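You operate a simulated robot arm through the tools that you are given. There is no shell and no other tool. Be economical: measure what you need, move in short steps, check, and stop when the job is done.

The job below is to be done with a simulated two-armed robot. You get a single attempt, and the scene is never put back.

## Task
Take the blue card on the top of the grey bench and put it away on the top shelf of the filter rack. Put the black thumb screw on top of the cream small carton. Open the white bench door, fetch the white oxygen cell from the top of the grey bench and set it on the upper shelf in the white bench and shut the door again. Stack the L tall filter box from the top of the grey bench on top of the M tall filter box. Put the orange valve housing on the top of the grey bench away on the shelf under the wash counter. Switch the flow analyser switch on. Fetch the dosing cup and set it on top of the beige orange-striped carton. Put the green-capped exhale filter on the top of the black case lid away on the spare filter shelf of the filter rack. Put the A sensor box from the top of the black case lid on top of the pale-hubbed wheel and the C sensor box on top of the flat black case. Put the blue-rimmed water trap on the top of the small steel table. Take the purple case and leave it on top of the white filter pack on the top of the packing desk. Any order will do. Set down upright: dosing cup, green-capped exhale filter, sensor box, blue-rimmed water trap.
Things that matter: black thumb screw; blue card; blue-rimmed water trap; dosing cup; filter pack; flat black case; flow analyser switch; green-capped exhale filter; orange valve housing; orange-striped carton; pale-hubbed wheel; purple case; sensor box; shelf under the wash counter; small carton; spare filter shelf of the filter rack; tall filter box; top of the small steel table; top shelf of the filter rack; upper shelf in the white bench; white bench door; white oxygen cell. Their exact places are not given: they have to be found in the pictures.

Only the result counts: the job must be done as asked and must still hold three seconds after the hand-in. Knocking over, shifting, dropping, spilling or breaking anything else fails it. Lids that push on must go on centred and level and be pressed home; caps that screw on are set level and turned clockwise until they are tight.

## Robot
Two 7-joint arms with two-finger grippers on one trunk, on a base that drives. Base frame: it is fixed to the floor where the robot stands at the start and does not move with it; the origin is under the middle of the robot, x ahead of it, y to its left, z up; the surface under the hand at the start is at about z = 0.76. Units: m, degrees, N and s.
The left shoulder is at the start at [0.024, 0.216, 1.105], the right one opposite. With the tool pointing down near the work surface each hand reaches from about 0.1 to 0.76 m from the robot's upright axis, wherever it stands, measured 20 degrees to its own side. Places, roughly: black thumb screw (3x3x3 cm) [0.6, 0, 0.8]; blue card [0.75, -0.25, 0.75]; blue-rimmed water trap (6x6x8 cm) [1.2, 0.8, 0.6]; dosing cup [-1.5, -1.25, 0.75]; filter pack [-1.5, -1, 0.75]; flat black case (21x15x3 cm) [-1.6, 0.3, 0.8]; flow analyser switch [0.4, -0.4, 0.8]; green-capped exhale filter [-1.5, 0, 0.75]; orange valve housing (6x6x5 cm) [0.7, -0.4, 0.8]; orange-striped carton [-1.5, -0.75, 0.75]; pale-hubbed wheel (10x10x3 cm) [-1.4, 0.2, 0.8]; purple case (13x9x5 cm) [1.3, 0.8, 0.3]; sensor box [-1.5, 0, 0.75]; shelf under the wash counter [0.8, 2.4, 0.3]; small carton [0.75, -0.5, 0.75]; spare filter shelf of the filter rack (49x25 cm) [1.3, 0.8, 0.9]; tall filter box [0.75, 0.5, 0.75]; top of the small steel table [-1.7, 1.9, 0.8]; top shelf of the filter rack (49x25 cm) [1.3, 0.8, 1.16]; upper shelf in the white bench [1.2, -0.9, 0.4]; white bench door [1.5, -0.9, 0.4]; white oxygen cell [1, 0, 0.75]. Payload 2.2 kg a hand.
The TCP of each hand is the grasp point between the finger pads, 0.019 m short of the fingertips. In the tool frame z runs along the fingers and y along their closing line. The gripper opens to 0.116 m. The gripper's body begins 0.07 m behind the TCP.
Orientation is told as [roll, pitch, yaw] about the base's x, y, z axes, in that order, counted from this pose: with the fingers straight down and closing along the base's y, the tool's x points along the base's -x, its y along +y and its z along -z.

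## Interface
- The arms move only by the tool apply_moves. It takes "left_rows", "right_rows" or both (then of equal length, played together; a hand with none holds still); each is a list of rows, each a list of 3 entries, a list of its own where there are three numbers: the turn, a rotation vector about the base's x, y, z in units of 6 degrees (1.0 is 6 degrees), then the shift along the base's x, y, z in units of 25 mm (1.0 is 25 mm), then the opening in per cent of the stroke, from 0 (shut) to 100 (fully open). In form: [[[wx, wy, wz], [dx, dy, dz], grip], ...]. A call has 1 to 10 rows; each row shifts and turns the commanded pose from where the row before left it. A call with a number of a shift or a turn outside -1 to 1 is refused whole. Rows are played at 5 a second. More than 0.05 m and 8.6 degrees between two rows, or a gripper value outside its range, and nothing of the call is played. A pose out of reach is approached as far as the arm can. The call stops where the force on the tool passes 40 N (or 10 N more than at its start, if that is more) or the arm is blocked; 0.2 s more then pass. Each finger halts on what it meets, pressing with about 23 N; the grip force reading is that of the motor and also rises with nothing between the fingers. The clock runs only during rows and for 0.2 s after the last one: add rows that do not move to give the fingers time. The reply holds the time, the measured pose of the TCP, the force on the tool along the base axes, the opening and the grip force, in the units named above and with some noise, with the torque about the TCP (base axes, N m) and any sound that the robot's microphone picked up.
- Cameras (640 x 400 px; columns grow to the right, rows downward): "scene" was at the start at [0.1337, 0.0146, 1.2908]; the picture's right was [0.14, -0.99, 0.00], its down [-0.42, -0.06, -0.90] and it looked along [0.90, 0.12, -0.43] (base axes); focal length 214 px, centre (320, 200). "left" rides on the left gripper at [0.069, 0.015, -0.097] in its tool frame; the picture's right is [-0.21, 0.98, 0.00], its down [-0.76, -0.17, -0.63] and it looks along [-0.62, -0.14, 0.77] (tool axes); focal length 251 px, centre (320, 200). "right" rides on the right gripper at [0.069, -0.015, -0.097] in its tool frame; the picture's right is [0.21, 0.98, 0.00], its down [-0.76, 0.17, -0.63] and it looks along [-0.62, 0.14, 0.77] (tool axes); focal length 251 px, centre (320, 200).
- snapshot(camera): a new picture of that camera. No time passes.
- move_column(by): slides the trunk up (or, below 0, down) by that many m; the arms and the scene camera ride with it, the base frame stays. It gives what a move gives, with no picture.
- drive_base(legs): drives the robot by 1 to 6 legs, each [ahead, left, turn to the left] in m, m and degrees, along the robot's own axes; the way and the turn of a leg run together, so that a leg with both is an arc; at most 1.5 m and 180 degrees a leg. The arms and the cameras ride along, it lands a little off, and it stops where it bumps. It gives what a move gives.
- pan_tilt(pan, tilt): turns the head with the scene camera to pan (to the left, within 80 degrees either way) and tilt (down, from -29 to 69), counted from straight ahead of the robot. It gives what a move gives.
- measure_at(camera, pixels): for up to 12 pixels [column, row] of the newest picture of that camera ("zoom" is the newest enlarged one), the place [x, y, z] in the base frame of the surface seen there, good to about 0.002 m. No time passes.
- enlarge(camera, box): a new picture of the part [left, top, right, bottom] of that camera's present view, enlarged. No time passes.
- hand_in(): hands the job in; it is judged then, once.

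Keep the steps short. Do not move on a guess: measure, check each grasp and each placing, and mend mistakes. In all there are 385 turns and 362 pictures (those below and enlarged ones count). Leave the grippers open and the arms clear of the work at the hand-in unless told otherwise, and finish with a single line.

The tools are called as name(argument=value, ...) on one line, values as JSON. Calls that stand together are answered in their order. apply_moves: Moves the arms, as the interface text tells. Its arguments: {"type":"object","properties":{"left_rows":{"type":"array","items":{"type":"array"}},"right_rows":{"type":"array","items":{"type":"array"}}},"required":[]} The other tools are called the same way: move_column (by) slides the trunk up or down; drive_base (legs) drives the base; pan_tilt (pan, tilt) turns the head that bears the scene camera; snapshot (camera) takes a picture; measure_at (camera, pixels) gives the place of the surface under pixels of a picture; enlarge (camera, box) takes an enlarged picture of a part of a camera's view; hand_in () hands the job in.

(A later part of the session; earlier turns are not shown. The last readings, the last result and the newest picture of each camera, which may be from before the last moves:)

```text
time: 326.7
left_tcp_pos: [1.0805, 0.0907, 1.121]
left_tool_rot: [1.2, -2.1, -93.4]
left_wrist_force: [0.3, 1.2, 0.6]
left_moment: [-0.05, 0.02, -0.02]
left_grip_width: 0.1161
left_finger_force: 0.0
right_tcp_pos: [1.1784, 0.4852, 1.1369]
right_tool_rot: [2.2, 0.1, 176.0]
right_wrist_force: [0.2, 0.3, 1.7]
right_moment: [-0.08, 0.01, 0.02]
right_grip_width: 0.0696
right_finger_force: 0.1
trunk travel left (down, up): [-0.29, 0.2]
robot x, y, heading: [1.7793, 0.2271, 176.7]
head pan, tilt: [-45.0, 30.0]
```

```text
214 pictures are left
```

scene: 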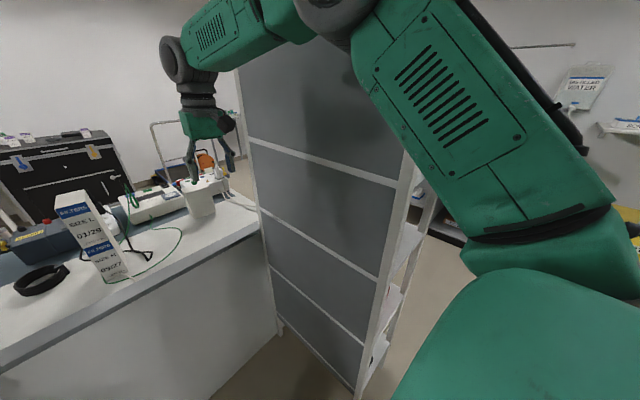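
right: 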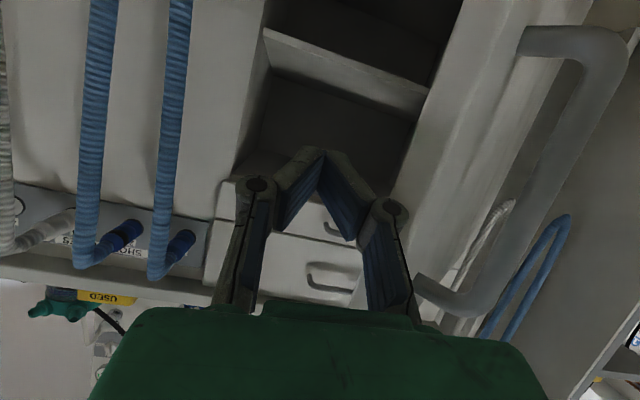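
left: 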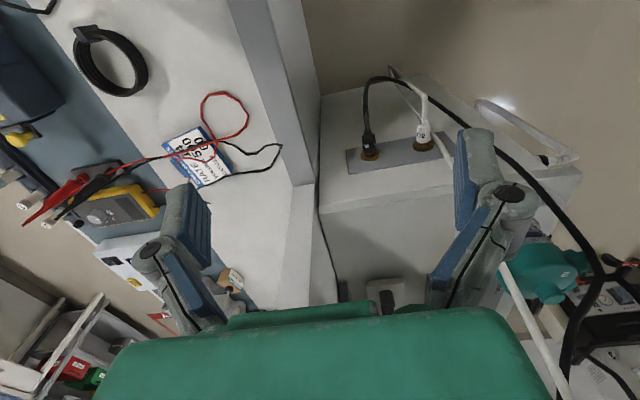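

Back out 0.35 m.

drive_base(legs=[[-0.35, 0.03, 3.3]])

snapshot(camera="scene")

```text
time: 328.9
left_tcp_pos: [1.4339, -0.0223, 1.122]
left_tool_rot: [1.1, -0.9, -89.6]
left_wrist_force: [0.0, -2.1, 0.1]
left_moment: [0.11, 0.01, -0.04]
left_grip_width: 0.1159
left_finger_force: 0.1
right_tcp_pos: [1.5141, 0.3755, 1.1441]
right_tool_rot: [0.9, -0.2, 179.7]
right_wrist_force: [-0.3, -1.3, 0.1]
right_moment: [0.19, 0.01, 0.0]
right_grip_width: 0.0695
right_finger_force: 0.0
trunk travel left (down, up): [-0.29, 0.2]
robot x, y, heading: [2.1261, 0.1846, -179.7]
head pan, tilt: [-45.0, 30.0]
```

```text
213 pictures are left
```

scene: 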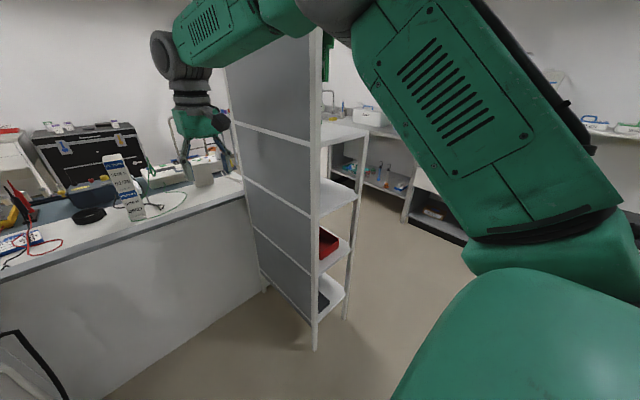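

Measure the right arm's outermost points now.

measure_at(camera="scene", pixels=[[330, 15], [350, 10], [360, 80], [400, 30], [480, 40], [560, 110], [600, 190], [250, 20], [620, 230], [530, 170]])

```text
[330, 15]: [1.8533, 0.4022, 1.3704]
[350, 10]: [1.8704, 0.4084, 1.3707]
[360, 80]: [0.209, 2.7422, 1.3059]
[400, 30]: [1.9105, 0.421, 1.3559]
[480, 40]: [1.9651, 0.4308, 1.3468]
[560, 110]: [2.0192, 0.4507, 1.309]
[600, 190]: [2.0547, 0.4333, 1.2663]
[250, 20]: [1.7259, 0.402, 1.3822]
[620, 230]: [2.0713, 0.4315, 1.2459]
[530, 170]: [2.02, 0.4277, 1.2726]
```

Arm is within y≈0.55 now. Drive in 0.68 m, keeping y≈0.2.

drive_base(legs=[[0.4, -0.02, 0]])

drive_base(legs=[[0.29, 0, 0]])

pan_tilt(pan=20, tilt=45)

snapshot(camera="left")

snapshot(camera="scene")

```text
time: 331.4
left_tcp_pos: [1.0315, -0.0004, 1.1269]
left_tool_rot: [1.0, -1.1, -89.3]
left_wrist_force: [0.2, -1.0, -0.5]
left_moment: [0.13, 0.0, 0.03]
left_grip_width: 0.1162
left_finger_force: 0.1
right_tcp_pos: [1.1186, 0.3986, 1.1447]
right_tool_rot: [1.3, -0.5, 179.8]
right_wrist_force: [-0.2, -0.2, 0.5]
right_moment: [0.06, -0.03, 0.0]
right_grip_width: 0.0697
right_finger_force: 0.0
trunk travel left (down, up): [-0.29, 0.2]
robot x, y, heading: [1.7205, 0.2, -180.1]
head pan, tilt: [-45.0, 30.0]
```

```text
time: 333.4
left_tcp_pos: [0.744, -0.0232, 1.1276]
left_tool_rot: [0.7, -0.3, -89.1]
left_wrist_force: [0.3, -0.9, 0.3]
left_moment: [0.09, 0.06, -0.01]
left_grip_width: 0.1161
left_finger_force: 0.1
right_tcp_pos: [0.8336, 0.3746, 1.1512]
right_tool_rot: [0.4, -0.8, -179.9]
right_wrist_force: [0.9, -0.2, 0.2]
right_moment: [0.11, 0.0, 0.01]
right_grip_width: 0.0694
right_finger_force: 0.1
trunk travel left (down, up): [-0.29, 0.2]
robot x, y, heading: [1.4358, 0.1976, -179.7]
head pan, tilt: [-45.0, 30.0]
```

```text
time: 334.8
left_tcp_pos: [0.7415, 0.0033, 1.1369]
left_tool_rot: [0.5, -1.6, -89.0]
left_wrist_force: [0.5, -0.3, 0.4]
left_moment: [-0.02, 0.0, 0.01]
left_grip_width: 0.116
left_finger_force: 0.0
right_tcp_pos: [0.8384, 0.3989, 1.1493]
right_tool_rot: [1.7, -1.0, -179.8]
right_wrist_force: [-0.5, 0.0, -0.5]
right_moment: [0.0, 0.0, -0.02]
right_grip_width: 0.0697
right_finger_force: 0.0
trunk travel left (down, up): [-0.29, 0.2]
robot x, y, heading: [1.4349, 0.1984, -179.7]
head pan, tilt: [20.0, 45.0]
```

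```text
212 pictures are left
```

left: 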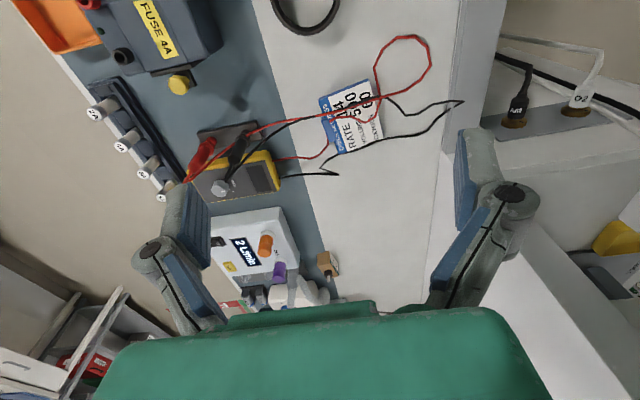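

```text
211 pictures are left
```

scene: 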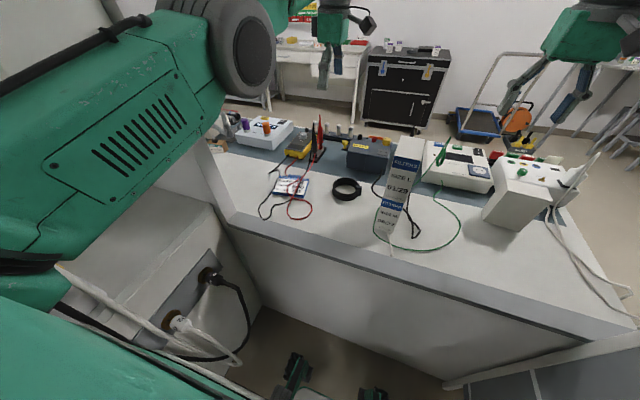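

Card seen at (352,118). Measure its corners and the wires.

enlarge(camera="left", box=[270, 20, 470, 190])

measure_at(camera="zoom", pixels=[[175, 250], [310, 205], [235, 430], [350, 375], [260, 230], [240, 320], [200, 330], [330, 300], [290, 400], [225, 240], [340, 340]])

```text
2.35 times, centred on (370, 105) of left
```

zoom: 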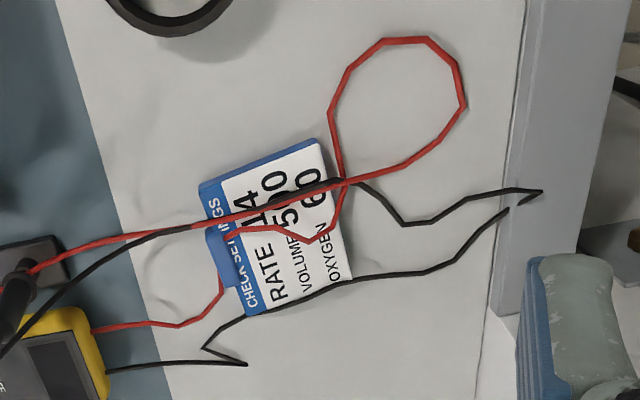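

```text
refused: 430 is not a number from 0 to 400
```

measure_at(camera="zoom", pixels=[[205, 190], [315, 145], [250, 308], [345, 275], [275, 230], [228, 265], [215, 240], [205, 210], [335, 205], [300, 180], [235, 285], [340, 240]])

```text
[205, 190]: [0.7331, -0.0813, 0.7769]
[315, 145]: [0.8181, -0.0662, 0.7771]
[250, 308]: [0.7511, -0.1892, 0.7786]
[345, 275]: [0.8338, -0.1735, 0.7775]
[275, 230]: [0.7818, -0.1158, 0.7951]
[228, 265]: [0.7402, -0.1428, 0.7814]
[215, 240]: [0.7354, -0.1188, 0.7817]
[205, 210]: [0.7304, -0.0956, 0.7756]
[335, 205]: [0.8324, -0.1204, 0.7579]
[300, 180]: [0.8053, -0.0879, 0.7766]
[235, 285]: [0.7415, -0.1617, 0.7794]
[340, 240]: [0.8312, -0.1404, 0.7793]
```

Card: centre (0.784,-0.128), short axis turned 10°, tab on its near edge. Move above the tab line and turn the hand 10°.

apply_moves(left_rows=[[[0, -0.25, 0.8], [0.3, -0.8, -0.5], 100], [[0, 0, 0.8], [0.3, -0.8, -1], 100], [[0, 0, 0], [0.3, -0.8, -1], 100], [[0, 0, 0], [0.3, -0.8, -1], 100], [[0, 0, 0], [0.3, -0.8, -1], 100], [[0, 0, 0], [0.2, -0.8, -1], 100], [[0, 0, 0], [0, -0.8, -1], 100], [[0, 0, 0], [0, -0.1, -1], 100], [[0, 0, 0], [0, 0, 0], 100]])

snapshot(camera="left")

```text
time: 336.8
left_tcp_pos: [0.7921, -0.1626, 0.9423]
left_tool_rot: [2.1, -0.8, -79.3]
left_wrist_force: [0.2, -1.4, -0.9]
left_moment: [0.12, 0.02, 0.02]
left_grip_width: 0.1162
left_finger_force: 0.0
right_tcp_pos: [0.8375, 0.3749, 1.1531]
right_tool_rot: [0.7, -1.0, -179.6]
right_wrist_force: [0.4, -0.7, 1.0]
right_moment: [0.16, 0.02, 0.0]
right_grip_width: 0.0695
right_finger_force: 0.0
trunk travel left (down, up): [-0.29, 0.2]
robot x, y, heading: [1.4378, 0.1912, -179.9]
head pan, tilt: [20.0, 45.0]
```

```text
209 pictures are left
```

left: 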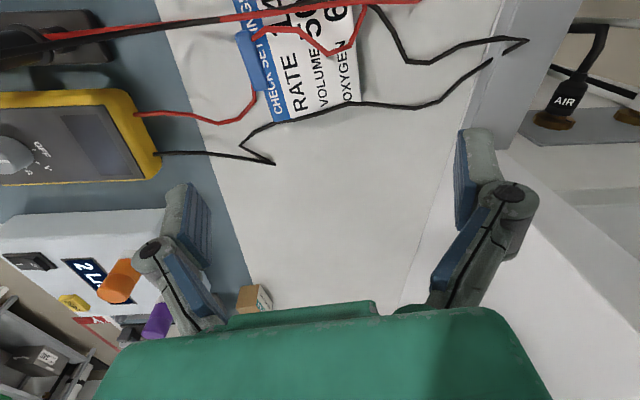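

The right hand's reading shifted again; check the arms' settled state and view the right side.

pan_tilt(pan=-40, tilt=25)

snapshot(camera="scene")

pan_tilt(pan=45, tilt=25)

snapshot(camera="scene")

```text
time: 338.1
left_tcp_pos: [0.7899, -0.1278, 0.9508]
left_tool_rot: [1.9, -2.3, -79.7]
left_wrist_force: [-0.8, 1.0, -0.5]
left_moment: [-0.1, -0.01, 0.03]
left_grip_width: 0.1161
left_finger_force: 0.0
right_tcp_pos: [0.8372, 0.4156, 1.1462]
right_tool_rot: [2.2, -1.1, 180.0]
right_wrist_force: [0.7, 1.3, 0.4]
right_moment: [-0.11, 0.01, 0.0]
right_grip_width: 0.0696
right_finger_force: 0.0
trunk travel left (down, up): [-0.29, 0.2]
robot x, y, heading: [1.4342, 0.2004, -179.5]
head pan, tilt: [-40.0, 25.0]
```

```text
208 pictures are left
```

scene: 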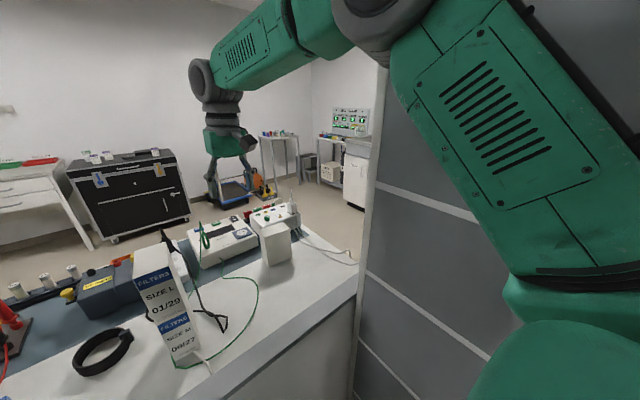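

```text
time: 339.7
left_tcp_pos: [0.7895, -0.1336, 0.9499]
left_tool_rot: [1.9, -2.0, -79.6]
left_wrist_force: [-0.4, 0.6, 0.0]
left_moment: [-0.04, -0.06, 0.01]
left_grip_width: 0.1161
left_finger_force: 0.0
right_tcp_pos: [0.8379, 0.4094, 1.1484]
right_tool_rot: [2.0, -0.9, 179.9]
right_wrist_force: [-0.3, 1.3, -1.0]
right_moment: [-0.06, 0.0, -0.03]
right_grip_width: 0.0693
right_finger_force: 0.0
trunk travel left (down, up): [-0.29, 0.2]
robot x, y, heading: [1.4363, 0.2006, -179.8]
head pan, tilt: [45.0, 25.0]
```

```text
207 pictures are left
```

scene: 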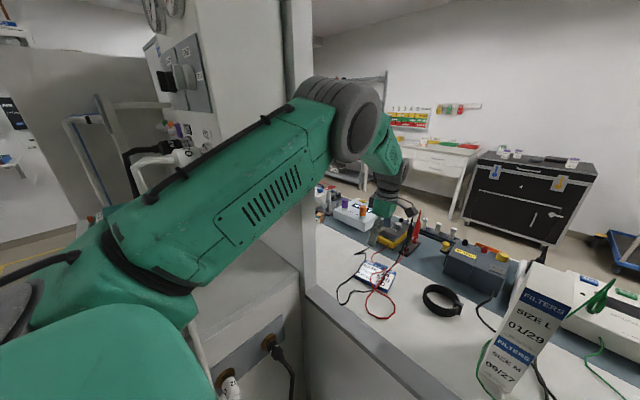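

Let it settle with idle rows and re-read.

apply_moves(left_rows=[[[0, 0, 0], [0, 0, 0], 100], [[0, 0, 0], [0, 0, 0], 100], [[0, 0, 0], [0, 0, 0], 100], [[0, 0, 0], [0, 0, 0], 100], [[0, 0, 0], [0, 0, 0], 100]])

snapshot(camera="left")

```text
time: 340.9
left_tcp_pos: [0.7905, -0.1461, 0.9446]
left_tool_rot: [2.0, -1.6, -79.6]
left_wrist_force: [-0.5, 0.1, -0.7]
left_moment: [0.01, 0.01, -0.01]
left_grip_width: 0.1161
left_finger_force: 0.1
right_tcp_pos: [0.8372, 0.3936, 1.1499]
right_tool_rot: [1.4, -1.0, -179.9]
right_wrist_force: [1.1, -0.2, 0.4]
right_moment: [-0.01, -0.02, 0.01]
right_grip_width: 0.0697
right_finger_force: 0.1
trunk travel left (down, up): [-0.29, 0.2]
robot x, y, heading: [1.4345, 0.1946, -179.8]
head pan, tilt: [45.0, 25.0]
```

```text
206 pictures are left
```

left: 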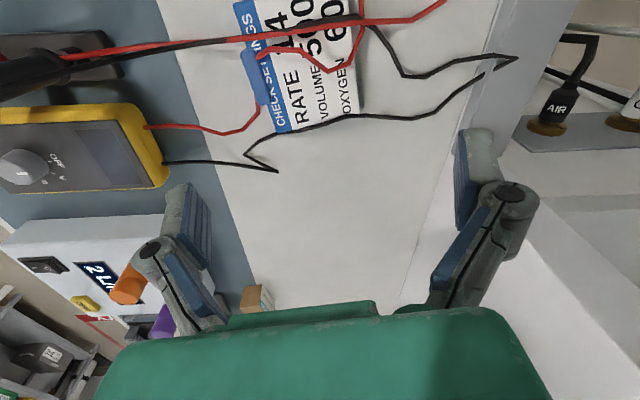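

It sways lightly and settles. Measure the tab's outer edge and the opposite card edge now.

enlarge(camera="left", box=[210, 0, 410, 150])

measure_at(camera="zoom", pixels=[[120, 180], [145, 230], [158, 270], [108, 130], [425, 150], [440, 210], [455, 260], [130, 190], [170, 230], [400, 60], [470, 230], [250, 290]])

```text
2.67 times, centred on (310, 75) of left
```

zoom: 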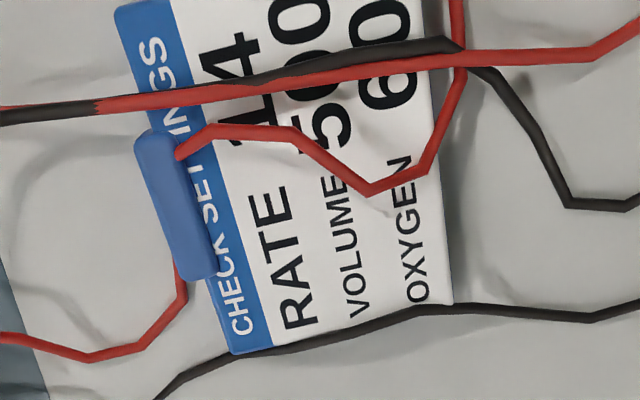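

```text
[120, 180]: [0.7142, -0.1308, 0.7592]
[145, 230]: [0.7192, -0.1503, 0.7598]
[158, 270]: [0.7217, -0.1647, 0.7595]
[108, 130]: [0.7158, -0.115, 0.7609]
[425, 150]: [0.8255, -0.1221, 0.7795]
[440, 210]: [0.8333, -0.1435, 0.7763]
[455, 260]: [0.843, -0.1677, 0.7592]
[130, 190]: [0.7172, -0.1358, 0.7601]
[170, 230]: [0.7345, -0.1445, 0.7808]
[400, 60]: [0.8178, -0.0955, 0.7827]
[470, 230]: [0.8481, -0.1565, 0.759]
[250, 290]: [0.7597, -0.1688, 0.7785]
```

Grip clear of the tab and wires along the line (0.747,-0.175)–(0.834,-0.160). Move over it, level, and descend to z≈0.85.

apply_moves(left_rows=[[[0.2, 0.375, 0], [0, -0.5, 0], 100], [[0, 0, 0], [0, -0.45, -0.5], 100], [[0, 0, 0], [0, 0, -0.8], 100], [[0, 0, 0], [0, 0, -0.8], 100], [[0, 0, 0], [0, 0, -0.8], 100], [[0, 0, 0], [0, 0, -0.6], 100], [[0, 0, 0], [0, 0, 0], 100], [[0, 0, 0], [0, 0, 0], 100], [[0, 0, 0], [0, 0, 0], 100], [[0, 0, 0], [0, 0, 0], 100]])

snapshot(camera="left")

```text
time: 343.1
left_tcp_pos: [0.791, -0.1671, 0.8586]
left_tool_rot: [0.0, 0.0, -79.6]
left_wrist_force: [0.0, 0.1, -0.6]
left_moment: [0.0, -0.01, 0.04]
left_grip_width: 0.1162
left_finger_force: 0.1
right_tcp_pos: [0.8383, 0.3964, 1.15]
right_tool_rot: [1.6, -1.0, -179.9]
right_wrist_force: [0.8, -0.5, -0.2]
right_moment: [0.0, 0.0, 0.05]
right_grip_width: 0.0693
right_finger_force: 0.1
trunk travel left (down, up): [-0.29, 0.2]
robot x, y, heading: [1.435, 0.1978, -180.0]
head pan, tilt: [45.0, 25.0]
```

```text
204 pictures are left
```

left: 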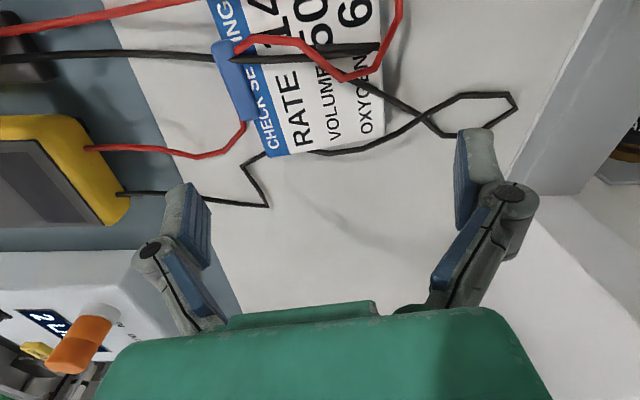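

Settled well. Descend to z≈0.784.

apply_moves(left_rows=[[[0, 0, 0], [0, 0, -0.8], 100], [[0, 0, 0], [0, 0, -0.8], 100], [[0, 0, 0], [0, 0, -0.7], 100], [[0, 0, 0], [0, 0, -0.6], 100], [[0, 0, 0], [0, 0, 0], 100], [[0, 0, 0], [0, 0, 0], 100]])

snapshot(camera="left")

```text
time: 344.5
left_tcp_pos: [0.7903, -0.1694, 0.7859]
left_tool_rot: [0.0, 0.1, -79.6]
left_wrist_force: [-0.1, -0.2, 0.3]
left_moment: [0.01, 0.0, 0.04]
left_grip_width: 0.1161
left_finger_force: 0.0
right_tcp_pos: [0.837, 0.3941, 1.1502]
right_tool_rot: [1.4, -1.0, -179.9]
right_wrist_force: [-0.3, -0.1, -0.4]
right_moment: [0.02, 0.01, -0.03]
right_grip_width: 0.0697
right_finger_force: 0.2
trunk travel left (down, up): [-0.29, 0.2]
robot x, y, heading: [1.437, 0.1963, -179.9]
head pan, tilt: [45.0, 25.0]
```

```text
203 pictures are left
```

left: 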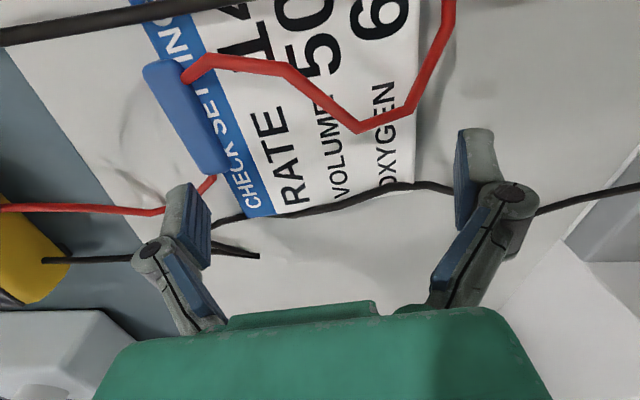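

The grip line is a bit low on the card; shift 8 mm to +y, then close.

apply_moves(left_rows=[[[0, 0, 0], [0, 0.33, 0], 100], [[0, 0, 0], [0, 0, -0.08], 100], [[0, 0, 0], [0, 0, 0], 70], [[0, 0, 0], [0, 0, 0], 40], [[0, 0, 0], [0, 0, 0], 0], [[0, 0, 0], [0, 0, 0], 0]])

snapshot(camera="left")

```text
time: 345.9
left_tcp_pos: [0.7905, -0.1589, 0.7854]
left_tool_rot: [0.0, -0.1, -79.6]
left_wrist_force: [-1.8, 1.3, 7.9]
left_moment: [-0.18, 0.34, -0.11]
left_grip_width: 0.0979
left_finger_force: 22.8
right_tcp_pos: [0.8379, 0.3969, 1.1498]
right_tool_rot: [1.5, -0.9, -179.9]
right_wrist_force: [0.3, -0.6, 0.7]
right_moment: [0.0, -0.03, -0.02]
right_grip_width: 0.0693
right_finger_force: 0.0
trunk travel left (down, up): [-0.29, 0.2]
robot x, y, heading: [1.4359, 0.1989, -179.9]
head pan, tilt: [45.0, 25.0]
```

```text
202 pictures are left
```

left: 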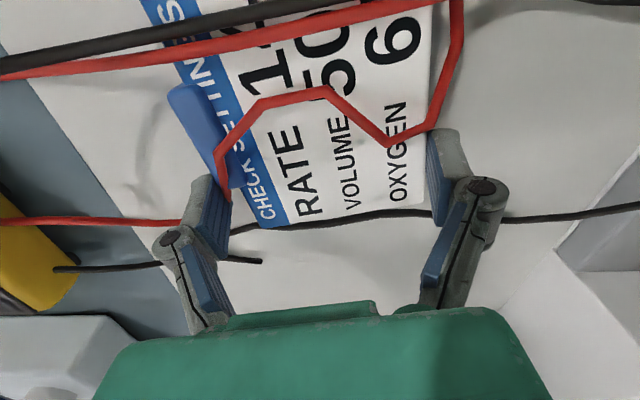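

Gripped at 98 mm. Lift 3 cm slowly and look at the wires.

apply_moves(left_rows=[[[0, 0, 0], [0, 0, 0.4], 0], [[0, 0, 0], [0, 0, 0.4], 0], [[0, 0, 0], [0, 0, 0.4], 0], [[0, 0, 0], [0, 0, 0], 0], [[0, 0, 0], [0, 0, 0], 0]])

snapshot(camera="left")

pan_tilt(pan=28, tilt=35)

enlarge(camera="scene", box=[260, 80, 480, 240])

```text
time: 347.1
left_tcp_pos: [0.7913, -0.1595, 0.8139]
left_tool_rot: [-0.1, 0.0, -79.6]
left_wrist_force: [-0.3, -0.5, -0.3]
left_moment: [-0.01, -0.01, -0.01]
left_grip_width: 0.0979
left_finger_force: 23.0
right_tcp_pos: [0.8377, 0.3955, 1.149]
right_tool_rot: [1.4, -0.9, -179.9]
right_wrist_force: [-0.1, 0.1, 0.1]
right_moment: [0.0, 0.03, 0.0]
right_grip_width: 0.0697
right_finger_force: 0.0
trunk travel left (down, up): [-0.29, 0.2]
robot x, y, heading: [1.4361, 0.199, -179.7]
head pan, tilt: [45.0, 25.0]
```

```text
201 pictures are left
```

left: 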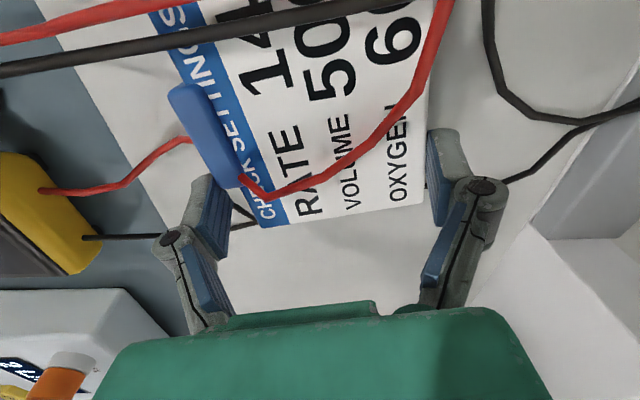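

```text
time: 347.9
left_tcp_pos: [0.7894, -0.1602, 0.813]
left_tool_rot: [0.0, 0.1, -79.6]
left_wrist_force: [-0.3, -0.5, -0.8]
left_moment: [-0.01, 0.02, 0.01]
left_grip_width: 0.0978
left_finger_force: 22.5
right_tcp_pos: [0.8368, 0.3954, 1.1504]
right_tool_rot: [1.4, -1.0, -179.9]
right_wrist_force: [-0.1, -0.5, 0.1]
right_moment: [-0.02, -0.01, -0.01]
right_grip_width: 0.0696
right_finger_force: 0.1
trunk travel left (down, up): [-0.29, 0.2]
robot x, y, heading: [1.4338, 0.198, -179.7]
head pan, tilt: [28.0, 35.0]
```

```text
2.50 times, centred on (370, 160) of scene
```

zoom: 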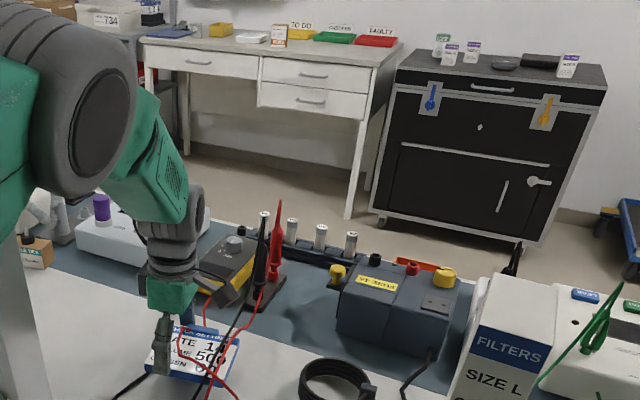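

The card lifts level and the wires slide over it. Raise 4 cm and draw the card slowly towards me (+x) so the wires slip off the near edge.

apply_moves(left_rows=[[[0, 0, 0], [0, 0, 0.6], 0], [[0, 0, 0], [0, 0, 0.6], 0], [[0, 0, 0], [0.6, 0, 0.4], 0], [[0, 0, 0], [0.6, 0, 0], 0], [[0, 0, 0], [0.6, 0, 0], 0], [[0, 0, 0], [0.6, 0, 0], 0], [[0, 0, 0], [0.6, 0, 0], 0], [[0, 0, 0], [0.6, 0, 0], 0], [[0, 0, 0], [0.6, 0, 0], 0], [[0, 0, 0], [0, 0, 0], 0]])

snapshot(camera="left")

enlarge(camera="scene", box=[240, 80, 480, 260])

```text
time: 350.1
left_tcp_pos: [0.8956, -0.1608, 0.8546]
left_tool_rot: [0.0, -0.1, -79.7]
left_wrist_force: [0.1, 0.1, -0.8]
left_moment: [0.0, -0.02, -0.02]
left_grip_width: 0.0977
left_finger_force: 23.2
right_tcp_pos: [0.8363, 0.3957, 1.1499]
right_tool_rot: [1.5, -1.1, -179.9]
right_wrist_force: [-0.2, 0.5, 0.1]
right_moment: [0.01, -0.01, -0.02]
right_grip_width: 0.0694
right_finger_force: 0.0
trunk travel left (down, up): [-0.29, 0.2]
robot x, y, heading: [1.4349, 0.1933, -180.0]
head pan, tilt: [28.0, 35.0]
```

```text
199 pictures are left
```

left: 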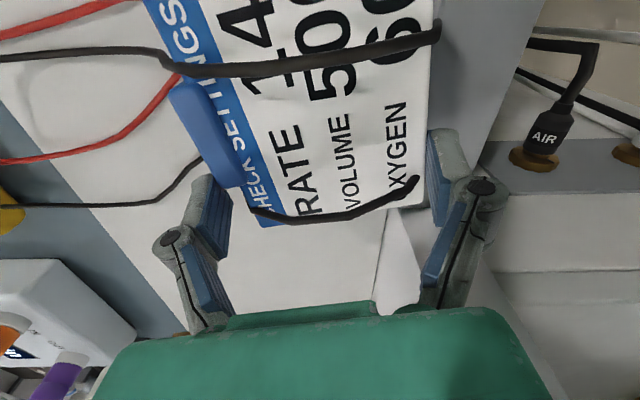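

```text
2.22 times, centred on (360, 170) of scene
```

zoom: 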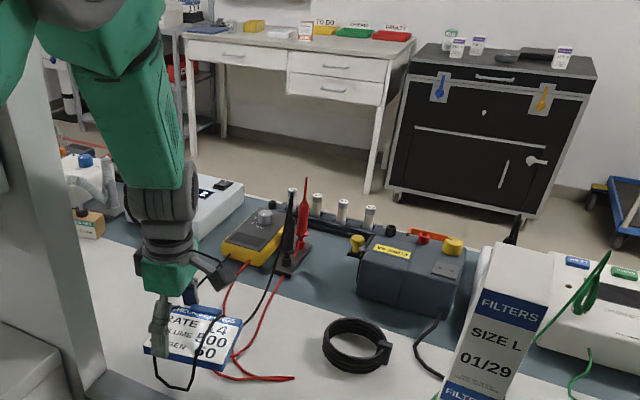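

The red lead is off; the black lead's loop still lies over the card. Draw it further +x slowly.

apply_moves(left_rows=[[[0, 0, 0], [0.5, 0, 0.2], 0], [[0, 0, 0], [0.5, 0, 0.2], 0], [[0, 0, 0], [0.5, 0, 0.2], 0], [[0, 0, 0], [0.5, 0, 0], 0], [[0, 0, 0], [0.5, 0, 0], 0], [[0, 0, 0], [0.5, 0, 0], 0], [[0, 0, 0], [0.5, 0, 0], 0], [[0, 0, 0], [0.5, 0, 0], 0], [[0, 0, 0], [0, 0, 0], 0]])

snapshot(camera="left")

enlarge(camera="scene", box=[240, 80, 480, 260])

```text
time: 352.1
left_tcp_pos: [0.9966, -0.16, 0.8697]
left_tool_rot: [0.0, 0.1, -79.5]
left_wrist_force: [0.2, -0.4, 0.1]
left_moment: [-0.04, 0.02, -0.01]
left_grip_width: 0.0973
left_finger_force: 23.3
right_tcp_pos: [0.8374, 0.3948, 1.1495]
right_tool_rot: [1.5, -1.0, -179.9]
right_wrist_force: [0.1, 1.1, 0.7]
right_moment: [-0.02, 0.01, 0.01]
right_grip_width: 0.0696
right_finger_force: 0.1
trunk travel left (down, up): [-0.29, 0.2]
robot x, y, heading: [1.4355, 0.1965, -180.0]
head pan, tilt: [28.0, 35.0]
```

```text
197 pictures are left
```

left: 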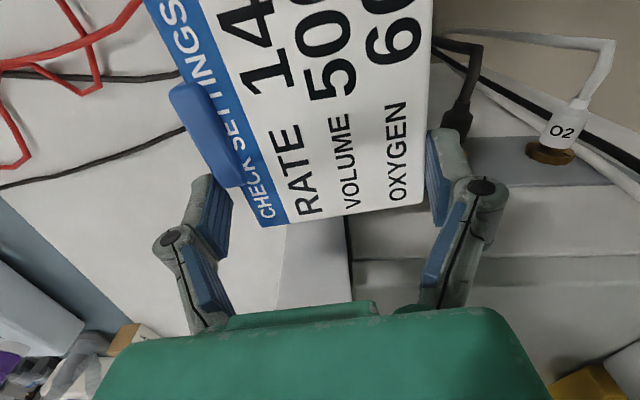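

```text
2.22 times, centred on (360, 170) of scene
```

zoom: 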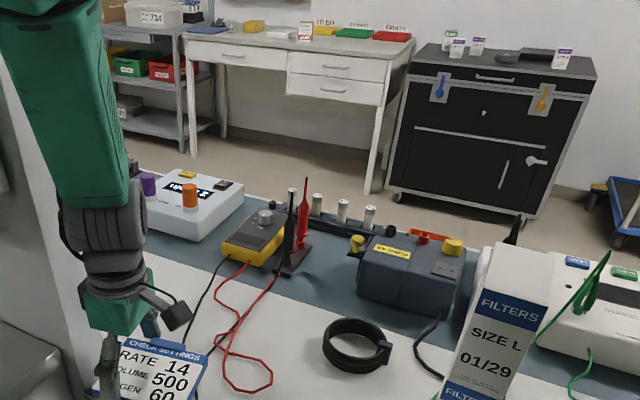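

The card is free of the leads. Raise it and bring it inward, then back out of the alcove.

apply_moves(left_rows=[[[0, 0, 0], [0, 0.3, 1], 0], [[0, 0, 0], [0, 0.3, 1], 0], [[0, 0, 0], [0, 0.5, 1], 0], [[0, 0, 0], [0, 0.5, 1], 0], [[0, 0, 0], [0, 0.5, 1], 0], [[0, 0, 0], [0, 0.5, 1], 0], [[0, 0, 0], [0, 0.5, 1], 0], [[0, 0, 0], [0, 0.5, 0.6], 0], [[0, 0, 0], [0, 0, 0], 0]])

drive_base(legs=[[-0.35, 0, 0]])

drive_base(legs=[[-0.4, 0, 0]])

snapshot(camera="scene")

```text
time: 354.1
left_tcp_pos: [0.9953, -0.0697, 1.0592]
left_tool_rot: [0.1, 0.2, -79.5]
left_wrist_force: [-0.1, -0.3, -0.9]
left_moment: [0.0, -0.03, 0.01]
left_grip_width: 0.0975
left_finger_force: 22.9
right_tcp_pos: [0.8367, 0.3969, 1.1499]
right_tool_rot: [1.5, -1.0, -179.9]
right_wrist_force: [-0.8, -0.2, 0.3]
right_moment: [-0.01, 0.02, -0.02]
right_grip_width: 0.0694
right_finger_force: 0.0
trunk travel left (down, up): [-0.29, 0.2]
robot x, y, heading: [1.4387, 0.2014, -179.9]
head pan, tilt: [28.0, 35.0]
```

```text
time: 356.4
left_tcp_pos: [1.3502, -0.0676, 1.0584]
left_tool_rot: [0.3, 0.0, -79.4]
left_wrist_force: [-0.1, -0.3, -1.1]
left_moment: [-0.02, -0.01, -0.01]
left_grip_width: 0.0974
left_finger_force: 23.1
right_tcp_pos: [1.1909, 0.3977, 1.1489]
right_tool_rot: [1.5, -1.1, -180.0]
right_wrist_force: [0.0, -0.9, -0.2]
right_moment: [0.01, 0.05, 0.02]
right_grip_width: 0.0695
right_finger_force: 0.0
trunk travel left (down, up): [-0.29, 0.2]
robot x, y, heading: [1.7908, 0.1996, -179.8]
head pan, tilt: [28.0, 35.0]
```

```text
time: 358.9
left_tcp_pos: [1.7515, -0.0665, 1.0594]
left_tool_rot: [0.1, 0.1, -79.4]
left_wrist_force: [0.5, -0.5, -0.1]
left_moment: [-0.01, -0.02, 0.0]
left_grip_width: 0.0977
left_finger_force: 23.2
right_tcp_pos: [1.5929, 0.399, 1.1518]
right_tool_rot: [1.4, -1.2, -179.8]
right_wrist_force: [-0.2, 0.4, 0.0]
right_moment: [-0.01, 0.01, 0.0]
right_grip_width: 0.0695
right_finger_force: 0.1
trunk travel left (down, up): [-0.29, 0.2]
robot x, y, heading: [2.1897, 0.2002, -179.6]
head pan, tilt: [28.0, 35.0]
```

```text
195 pictures are left
```

scene: 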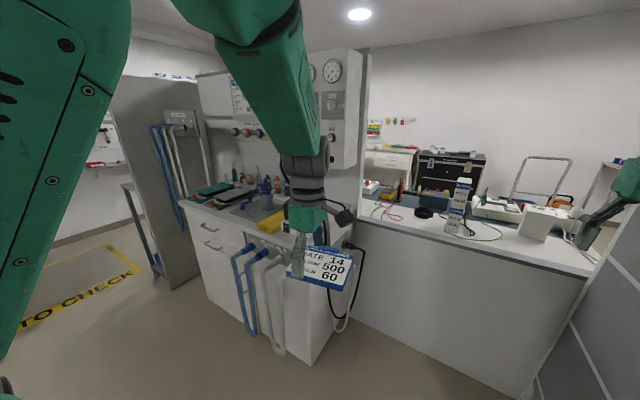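

Now to the rack front: drive around, face it, and raise the trunk.

drive_base(legs=[[0, -1.45, 0], [0, 0, 90], [0, -0.88, 0]])

move_column(by=0.18)

pan_tilt(pan=0, tilt=35)

snapshot(camera="scene")

```text
time: 361.4
left_tcp_pos: [1.7618, 0.1951, 1.0589]
left_tool_rot: [0.5, 0.7, -78.6]
left_wrist_force: [0.2, 0.5, 0.1]
left_moment: [-0.08, 0.03, -0.01]
left_grip_width: 0.0974
left_finger_force: 23.4
right_tcp_pos: [1.6021, 0.6394, 1.1567]
right_tool_rot: [1.9, -1.5, -176.9]
right_wrist_force: [-2.4, -68.4, 7.5]
right_moment: [8.18, 0.07, 2.21]
right_grip_width: 0.0697
right_finger_force: 0.0
trunk travel left (down, up): [-0.29, 0.2]
robot x, y, heading: [2.1853, 0.4673, -179.5]
head pan, tilt: [28.0, 35.0]
stopped in leg 1: the force on the tool passed its limit at 83 N (the readings are from after the stop); the commanded pose is now the measured one
```

```text
time: 362.1
left_tcp_pos: [1.7637, 0.2019, 1.084]
left_tool_rot: [1.3, 1.4, -77.8]
left_wrist_force: [-0.1, -1.2, -0.9]
left_moment: [0.05, 0.03, -0.01]
left_grip_width: 0.0974
left_finger_force: 22.7
right_tcp_pos: [1.608, 0.6389, 1.1713]
right_tool_rot: [2.6, -0.3, -175.6]
right_wrist_force: [-18.0, -70.5, 1.9]
right_moment: [8.26, -2.09, 3.06]
right_grip_width: 0.0696
right_finger_force: 0.1
trunk travel left (down, up): [-0.315, 0.175]
robot x, y, heading: [2.1866, 0.4657, -179.2]
head pan, tilt: [28.0, 35.0]
stopped: the force on the tool passed its limit at 112 N (the readings are from after the stop); the commanded pose is now the measured one
```

```text
time: 363.0
left_tcp_pos: [1.7643, 0.2019, 1.0812]
left_tool_rot: [1.6, 1.8, -77.6]
left_wrist_force: [-0.1, -0.5, -0.8]
left_moment: [-0.03, 0.0, 0.0]
left_grip_width: 0.0972
left_finger_force: 23.2
right_tcp_pos: [1.6078, 0.639, 1.1705]
right_tool_rot: [2.5, -0.1, -175.6]
right_wrist_force: [-23.2, -82.9, 7.9]
right_moment: [9.75, -2.37, 3.64]
right_grip_width: 0.0695
right_finger_force: 0.0
trunk travel left (down, up): [-0.315, 0.175]
robot x, y, heading: [2.1842, 0.4683, -179.5]
head pan, tilt: [0.0, 35.0]
```

```text
194 pictures are left
```

scene: 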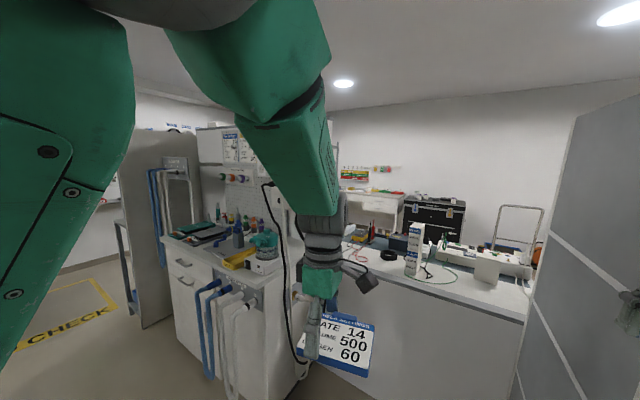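

My right hand bumped the rack post. Move away and further back first.

drive_base(legs=[[0, 0.15, 0], [-0.25, 0, 0]])

pan_tilt(pan=-20, tilt=25)

snapshot(camera="scene")

measure_at(camera="scene", pixels=[[330, 250], [380, 300], [360, 230], [440, 290], [420, 250]])

```text
time: 365.8
left_tcp_pos: [2.0147, 0.0347, 1.0821]
left_tool_rot: [0.6, 1.5, -78.6]
left_wrist_force: [-1.0, 2.5, -1.6]
left_moment: [-0.22, -0.1, -0.02]
left_grip_width: 0.0975
left_finger_force: 22.6
right_tcp_pos: [1.8636, 0.4771, 1.1727]
right_tool_rot: [1.4, 0.0, -176.8]
right_wrist_force: [0.9, -2.5, 0.2]
right_moment: [0.19, 0.06, 0.0]
right_grip_width: 0.0695
right_finger_force: 0.0
trunk travel left (down, up): [-0.315, 0.175]
robot x, y, heading: [2.437, 0.3138, -179.6]
head pan, tilt: [0.0, 35.0]
```

```text
time: 366.6
left_tcp_pos: [2.0222, 0.0354, 1.0864]
left_tool_rot: [0.6, 1.5, -78.0]
left_wrist_force: [0.2, -2.0, -1.1]
left_moment: [0.13, 0.03, 0.02]
left_grip_width: 0.0974
left_finger_force: 23.1
right_tcp_pos: [1.8671, 0.4782, 1.1743]
right_tool_rot: [1.9, -0.6, -176.5]
right_wrist_force: [0.6, -3.1, 0.0]
right_moment: [0.23, 0.02, 0.0]
right_grip_width: 0.0697
right_finger_force: 0.1
trunk travel left (down, up): [-0.315, 0.175]
robot x, y, heading: [2.4365, 0.3045, -179.9]
head pan, tilt: [-20.0, 25.0]
```

```text
193 pictures are left
```

scene: 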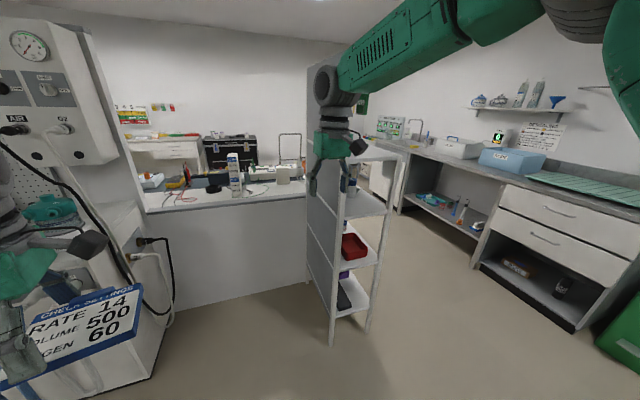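

```text
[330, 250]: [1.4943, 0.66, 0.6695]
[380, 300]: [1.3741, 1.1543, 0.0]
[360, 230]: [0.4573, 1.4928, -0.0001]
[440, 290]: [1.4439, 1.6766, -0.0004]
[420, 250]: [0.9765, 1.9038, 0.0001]
```

Rack unchanged. Drive right to y≈1.6, turn, and slide in front of the rack.

drive_base(legs=[[0, -1.3, 0], [0, 0, 90], [0, -1.1, 0]])

move_column(by=0.16)

pan_tilt(pan=5, tilt=40)

snapshot(camera="scene")

```text
time: 382.1
left_tcp_pos: [1.5643, 1.1791, 1.0928]
left_tool_rot: [-0.1, -0.7, 11.2]
left_wrist_force: [0.6, -0.8, -1.9]
left_moment: [0.02, -0.01, -0.01]
left_grip_width: 0.097
left_finger_force: 23.3
right_tcp_pos: [1.1207, 1.0282, 1.1685]
right_tool_rot: [3.3, -0.4, -86.9]
right_wrist_force: [0.4, 0.2, -0.2]
right_moment: [-0.01, -0.03, 0.02]
right_grip_width: 0.0694
right_finger_force: 0.2
trunk travel left (down, up): [-0.315, 0.175]
robot x, y, heading: [1.3263, 1.598, -89.6]
head pan, tilt: [-20.0, 25.0]
```

```text
time: 384.0
left_tcp_pos: [1.5779, 1.182, 1.2508]
left_tool_rot: [0.0, 0.0, 11.1]
left_wrist_force: [-0.6, -0.2, -1.5]
left_moment: [-0.03, -0.02, 0.0]
left_grip_width: 0.0971
left_finger_force: 23.0
right_tcp_pos: [1.1359, 1.0312, 1.3322]
right_tool_rot: [2.4, -0.4, -86.9]
right_wrist_force: [0.4, 0.4, -0.7]
right_moment: [0.01, -0.02, 0.02]
right_grip_width: 0.0697
right_finger_force: 0.0
trunk travel left (down, up): [-0.475, 0.015]
robot x, y, heading: [1.3293, 1.5962, -89.8]
head pan, tilt: [-20.0, 25.0]
```

```text
time: 384.9
left_tcp_pos: [1.5662, 1.1817, 1.2544]
left_tool_rot: [-0.2, -0.5, 11.1]
left_wrist_force: [-0.3, -0.2, -0.8]
left_moment: [0.03, -0.04, -0.02]
left_grip_width: 0.0975
left_finger_force: 22.5
right_tcp_pos: [1.1223, 1.0319, 1.331]
right_tool_rot: [3.1, -0.4, -87.0]
right_wrist_force: [-1.4, 0.8, -0.8]
right_moment: [0.01, -0.02, 0.03]
right_grip_width: 0.0696
right_finger_force: 0.1
trunk travel left (down, up): [-0.475, 0.015]
robot x, y, heading: [1.3278, 1.5965, -89.8]
head pan, tilt: [5.0, 40.0]
```

```text
192 pictures are left
```

scene: 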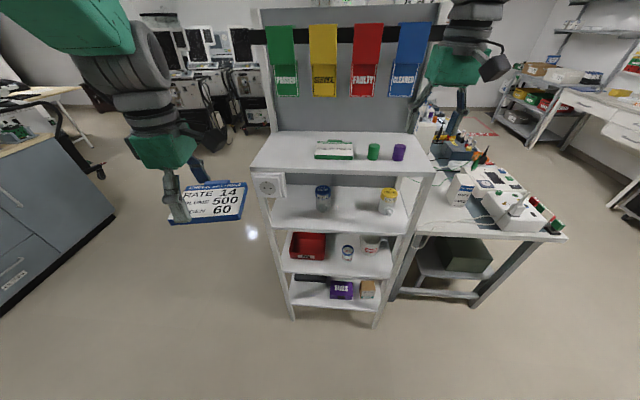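

Measure the top shelf's surface and free part.

measure_at(camera="scene", pixels=[[262, 162], [290, 150], [285, 138], [314, 155], [300, 165], [420, 165], [355, 155], [335, 145], [285, 95], [240, 205]])

```text
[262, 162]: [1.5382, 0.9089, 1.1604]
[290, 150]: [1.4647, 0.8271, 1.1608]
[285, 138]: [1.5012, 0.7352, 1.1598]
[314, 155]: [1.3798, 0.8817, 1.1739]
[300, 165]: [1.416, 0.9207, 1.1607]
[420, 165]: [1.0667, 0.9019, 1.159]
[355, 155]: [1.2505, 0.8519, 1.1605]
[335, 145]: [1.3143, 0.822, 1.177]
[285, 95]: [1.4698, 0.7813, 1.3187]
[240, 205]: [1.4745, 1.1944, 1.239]
```

Top shelf z 1.160; flags hang at y≈0.78 above. I'll put the card near the front: TCP target (1.497,0.873), z 1.187.

apply_moves(left_rows=[[[0, 0, -0.6], [-0.3, -1, 0], 0], [[0, 0, -0.6], [-0.3, -1, 0], 0], [[0, 0, -0.6], [-0.3, -1, 0], 0], [[0, 0, 0], [-0.3, -1, 0], 0], [[0, 0, 0], [-0.3, -1, 0], 0], [[0, 0, 0], [-0.3, -1, 0], 0], [[0, 0, 0], [-0.3, -1, 0], 0], [[0, 0, 0], [-0.3, -1, 0], 0], [[0, 0, 0], [-0.3, -1, 0], 0], [[0, 0, 0], [0, -1, 0], 0]])

apply_moves(left_rows=[[[0, 0, 0], [0, -1, 0], 0], [[0, 0, 0], [0, -1, -0.2], 0], [[0, 0, 0], [0, -0.3, -0.5], 0], [[0, 0, 0], [0, 0, -0.5], 0], [[0, 0, 0], [0, 0, 0], 0], [[0, 0, 0], [0, 0, 0], 0]])

snapshot(camera="left")

snapshot(camera="scene")

```text
time: 387.2
left_tcp_pos: [1.5106, 0.9367, 1.2564]
left_tool_rot: [-0.4, -0.4, 0.7]
left_wrist_force: [0.1, 1.0, -0.3]
left_moment: [-0.01, -0.09, 0.03]
left_grip_width: 0.0973
left_finger_force: 23.2
right_tcp_pos: [1.1337, 1.037, 1.3357]
right_tool_rot: [2.8, -0.9, -86.8]
right_wrist_force: [-0.8, -0.9, 1.1]
right_moment: [-0.02, -0.1, 0.01]
right_grip_width: 0.0697
right_finger_force: 0.0
trunk travel left (down, up): [-0.475, 0.015]
robot x, y, heading: [1.3338, 1.5944, -89.7]
head pan, tilt: [5.0, 40.0]
stopped in row 10 (left hand): the arm was blocked; the commanded pose is now the measured one
```

```text
time: 388.6
left_tcp_pos: [1.5309, 0.8874, 1.2234]
left_tool_rot: [-0.2, 0.1, 0.8]
left_wrist_force: [-0.4, -0.1, -0.2]
left_moment: [0.04, 0.0, 0.01]
left_grip_width: 0.097
left_finger_force: 23.1
left hand out of reach, approached as far as the arm can: row 2, 3
right_tcp_pos: [1.1489, 1.0379, 1.3368]
right_tool_rot: [2.4, -0.9, -86.7]
right_wrist_force: [0.0, 1.0, 0.4]
right_moment: [-0.06, -0.03, -0.01]
right_grip_width: 0.0696
right_finger_force: 0.0
trunk travel left (down, up): [-0.475, 0.015]
robot x, y, heading: [1.3376, 1.5967, -89.7]
head pan, tilt: [5.0, 40.0]
```

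```text
191 pictures are left
```

left: 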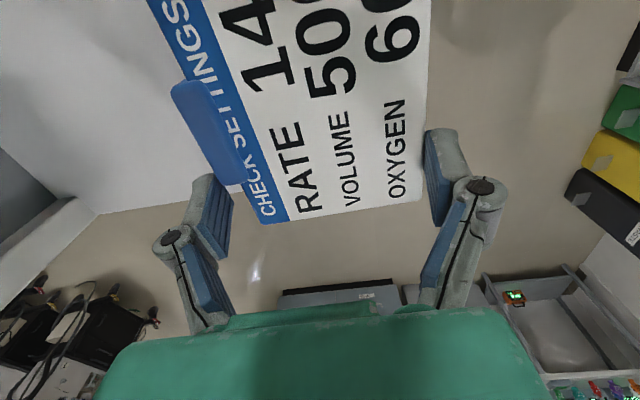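

```text
190 pictures are left
```

scene: 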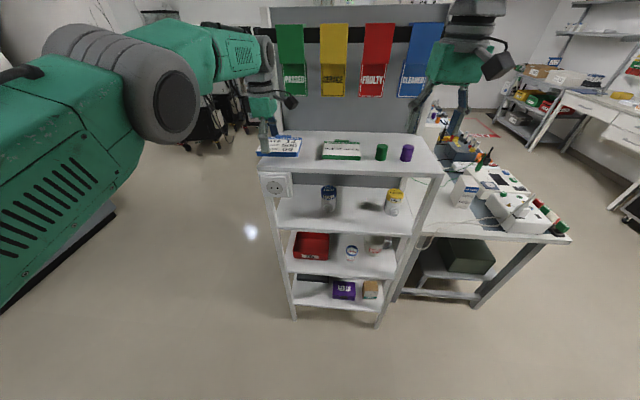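

Out of reach by a little. Pull the right hand back and move the base 0.1 m nearer.

apply_moves(right_rows=[[[0, 0, 0], [0, 1, 0], 60], [[0, 0, 0], [0, 1, 0], 60], [[0, 0, 0], [0, 1, 0], 60], [[0, 0, 0], [0, 1, 0], 60], [[0, 0, 0], [0, 0, 0], 60]])

drive_base(legs=[[0.08, -0.03, 0]])

apply_moves(left_rows=[[[0, 0, 0], [0, 0, 0], 0], [[0, 0, 0], [0, 0, 0], 0], [[0, 0, 0], [0, 0, 0], 0], [[0, 0, 0], [0, 0, 0], 0], [[0, 0, 0], [0, 0, 0], 0]])

snapshot(camera="left")

```text
time: 390.1
left_tcp_pos: [1.5161, 0.893, 1.2274]
left_tool_rot: [-0.3, -1.1, 1.1]
left_wrist_force: [-1.2, -0.4, -0.9]
left_moment: [0.02, -0.12, 0.05]
left_grip_width: 0.0971
left_finger_force: 23.4
right_tcp_pos: [1.1323, 1.1416, 1.3347]
right_tool_rot: [3.3, -1.1, -86.6]
right_wrist_force: [-1.7, -0.9, 0.3]
right_moment: [-0.01, -0.08, -0.03]
right_grip_width: 0.0697
right_finger_force: 0.0
trunk travel left (down, up): [-0.475, 0.015]
robot x, y, heading: [1.3427, 1.5973, -89.6]
head pan, tilt: [5.0, 40.0]
stopped in row 5 (right hand): the arm was blocked; the commanded pose is now the measured one
```

```text
time: 391.2
left_tcp_pos: [1.4978, 0.8287, 1.2282]
left_tool_rot: [-0.3, -0.7, 0.7]
left_wrist_force: [-0.6, -0.5, -0.6]
left_moment: [-0.01, -0.02, -0.01]
left_grip_width: 0.0972
left_finger_force: 23.5
right_tcp_pos: [1.1197, 1.0798, 1.3364]
right_tool_rot: [2.9, -1.3, -86.3]
right_wrist_force: [0.7, 0.7, 0.8]
right_moment: [-0.02, -0.03, 0.0]
right_grip_width: 0.0699
right_finger_force: 0.1
trunk travel left (down, up): [-0.475, 0.015]
robot x, y, heading: [1.3239, 1.5291, -89.4]
head pan, tilt: [5.0, 40.0]
stopped in leg 1: the robot was blocked; the commanded pose is now the measured one
```

```text
time: 392.4
left_tcp_pos: [1.5069, 0.828, 1.2269]
left_tool_rot: [-0.4, -0.4, 0.7]
left_wrist_force: [0.2, -0.1, -0.7]
left_moment: [0.0, -0.05, -0.03]
left_grip_width: 0.0972
left_finger_force: 23.1
right_tcp_pos: [1.1302, 1.0788, 1.3375]
right_tool_rot: [2.4, -1.3, -86.2]
right_wrist_force: [0.1, 0.7, 0.0]
right_moment: [-0.01, -0.02, 0.0]
right_grip_width: 0.0695
right_finger_force: 0.0
trunk travel left (down, up): [-0.475, 0.015]
robot x, y, heading: [1.3247, 1.5267, -89.3]
head pan, tilt: [5.0, 40.0]
```

```text
189 pictures are left
```

left: 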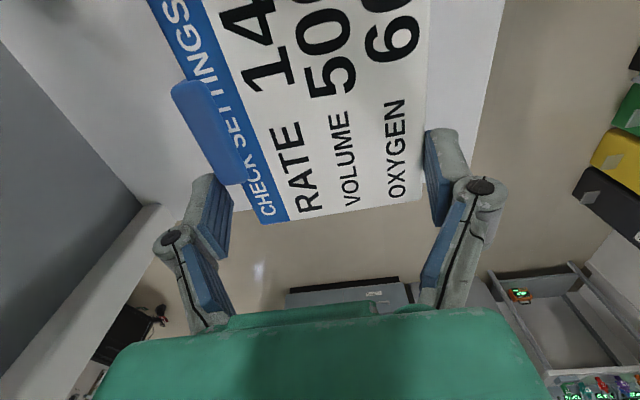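

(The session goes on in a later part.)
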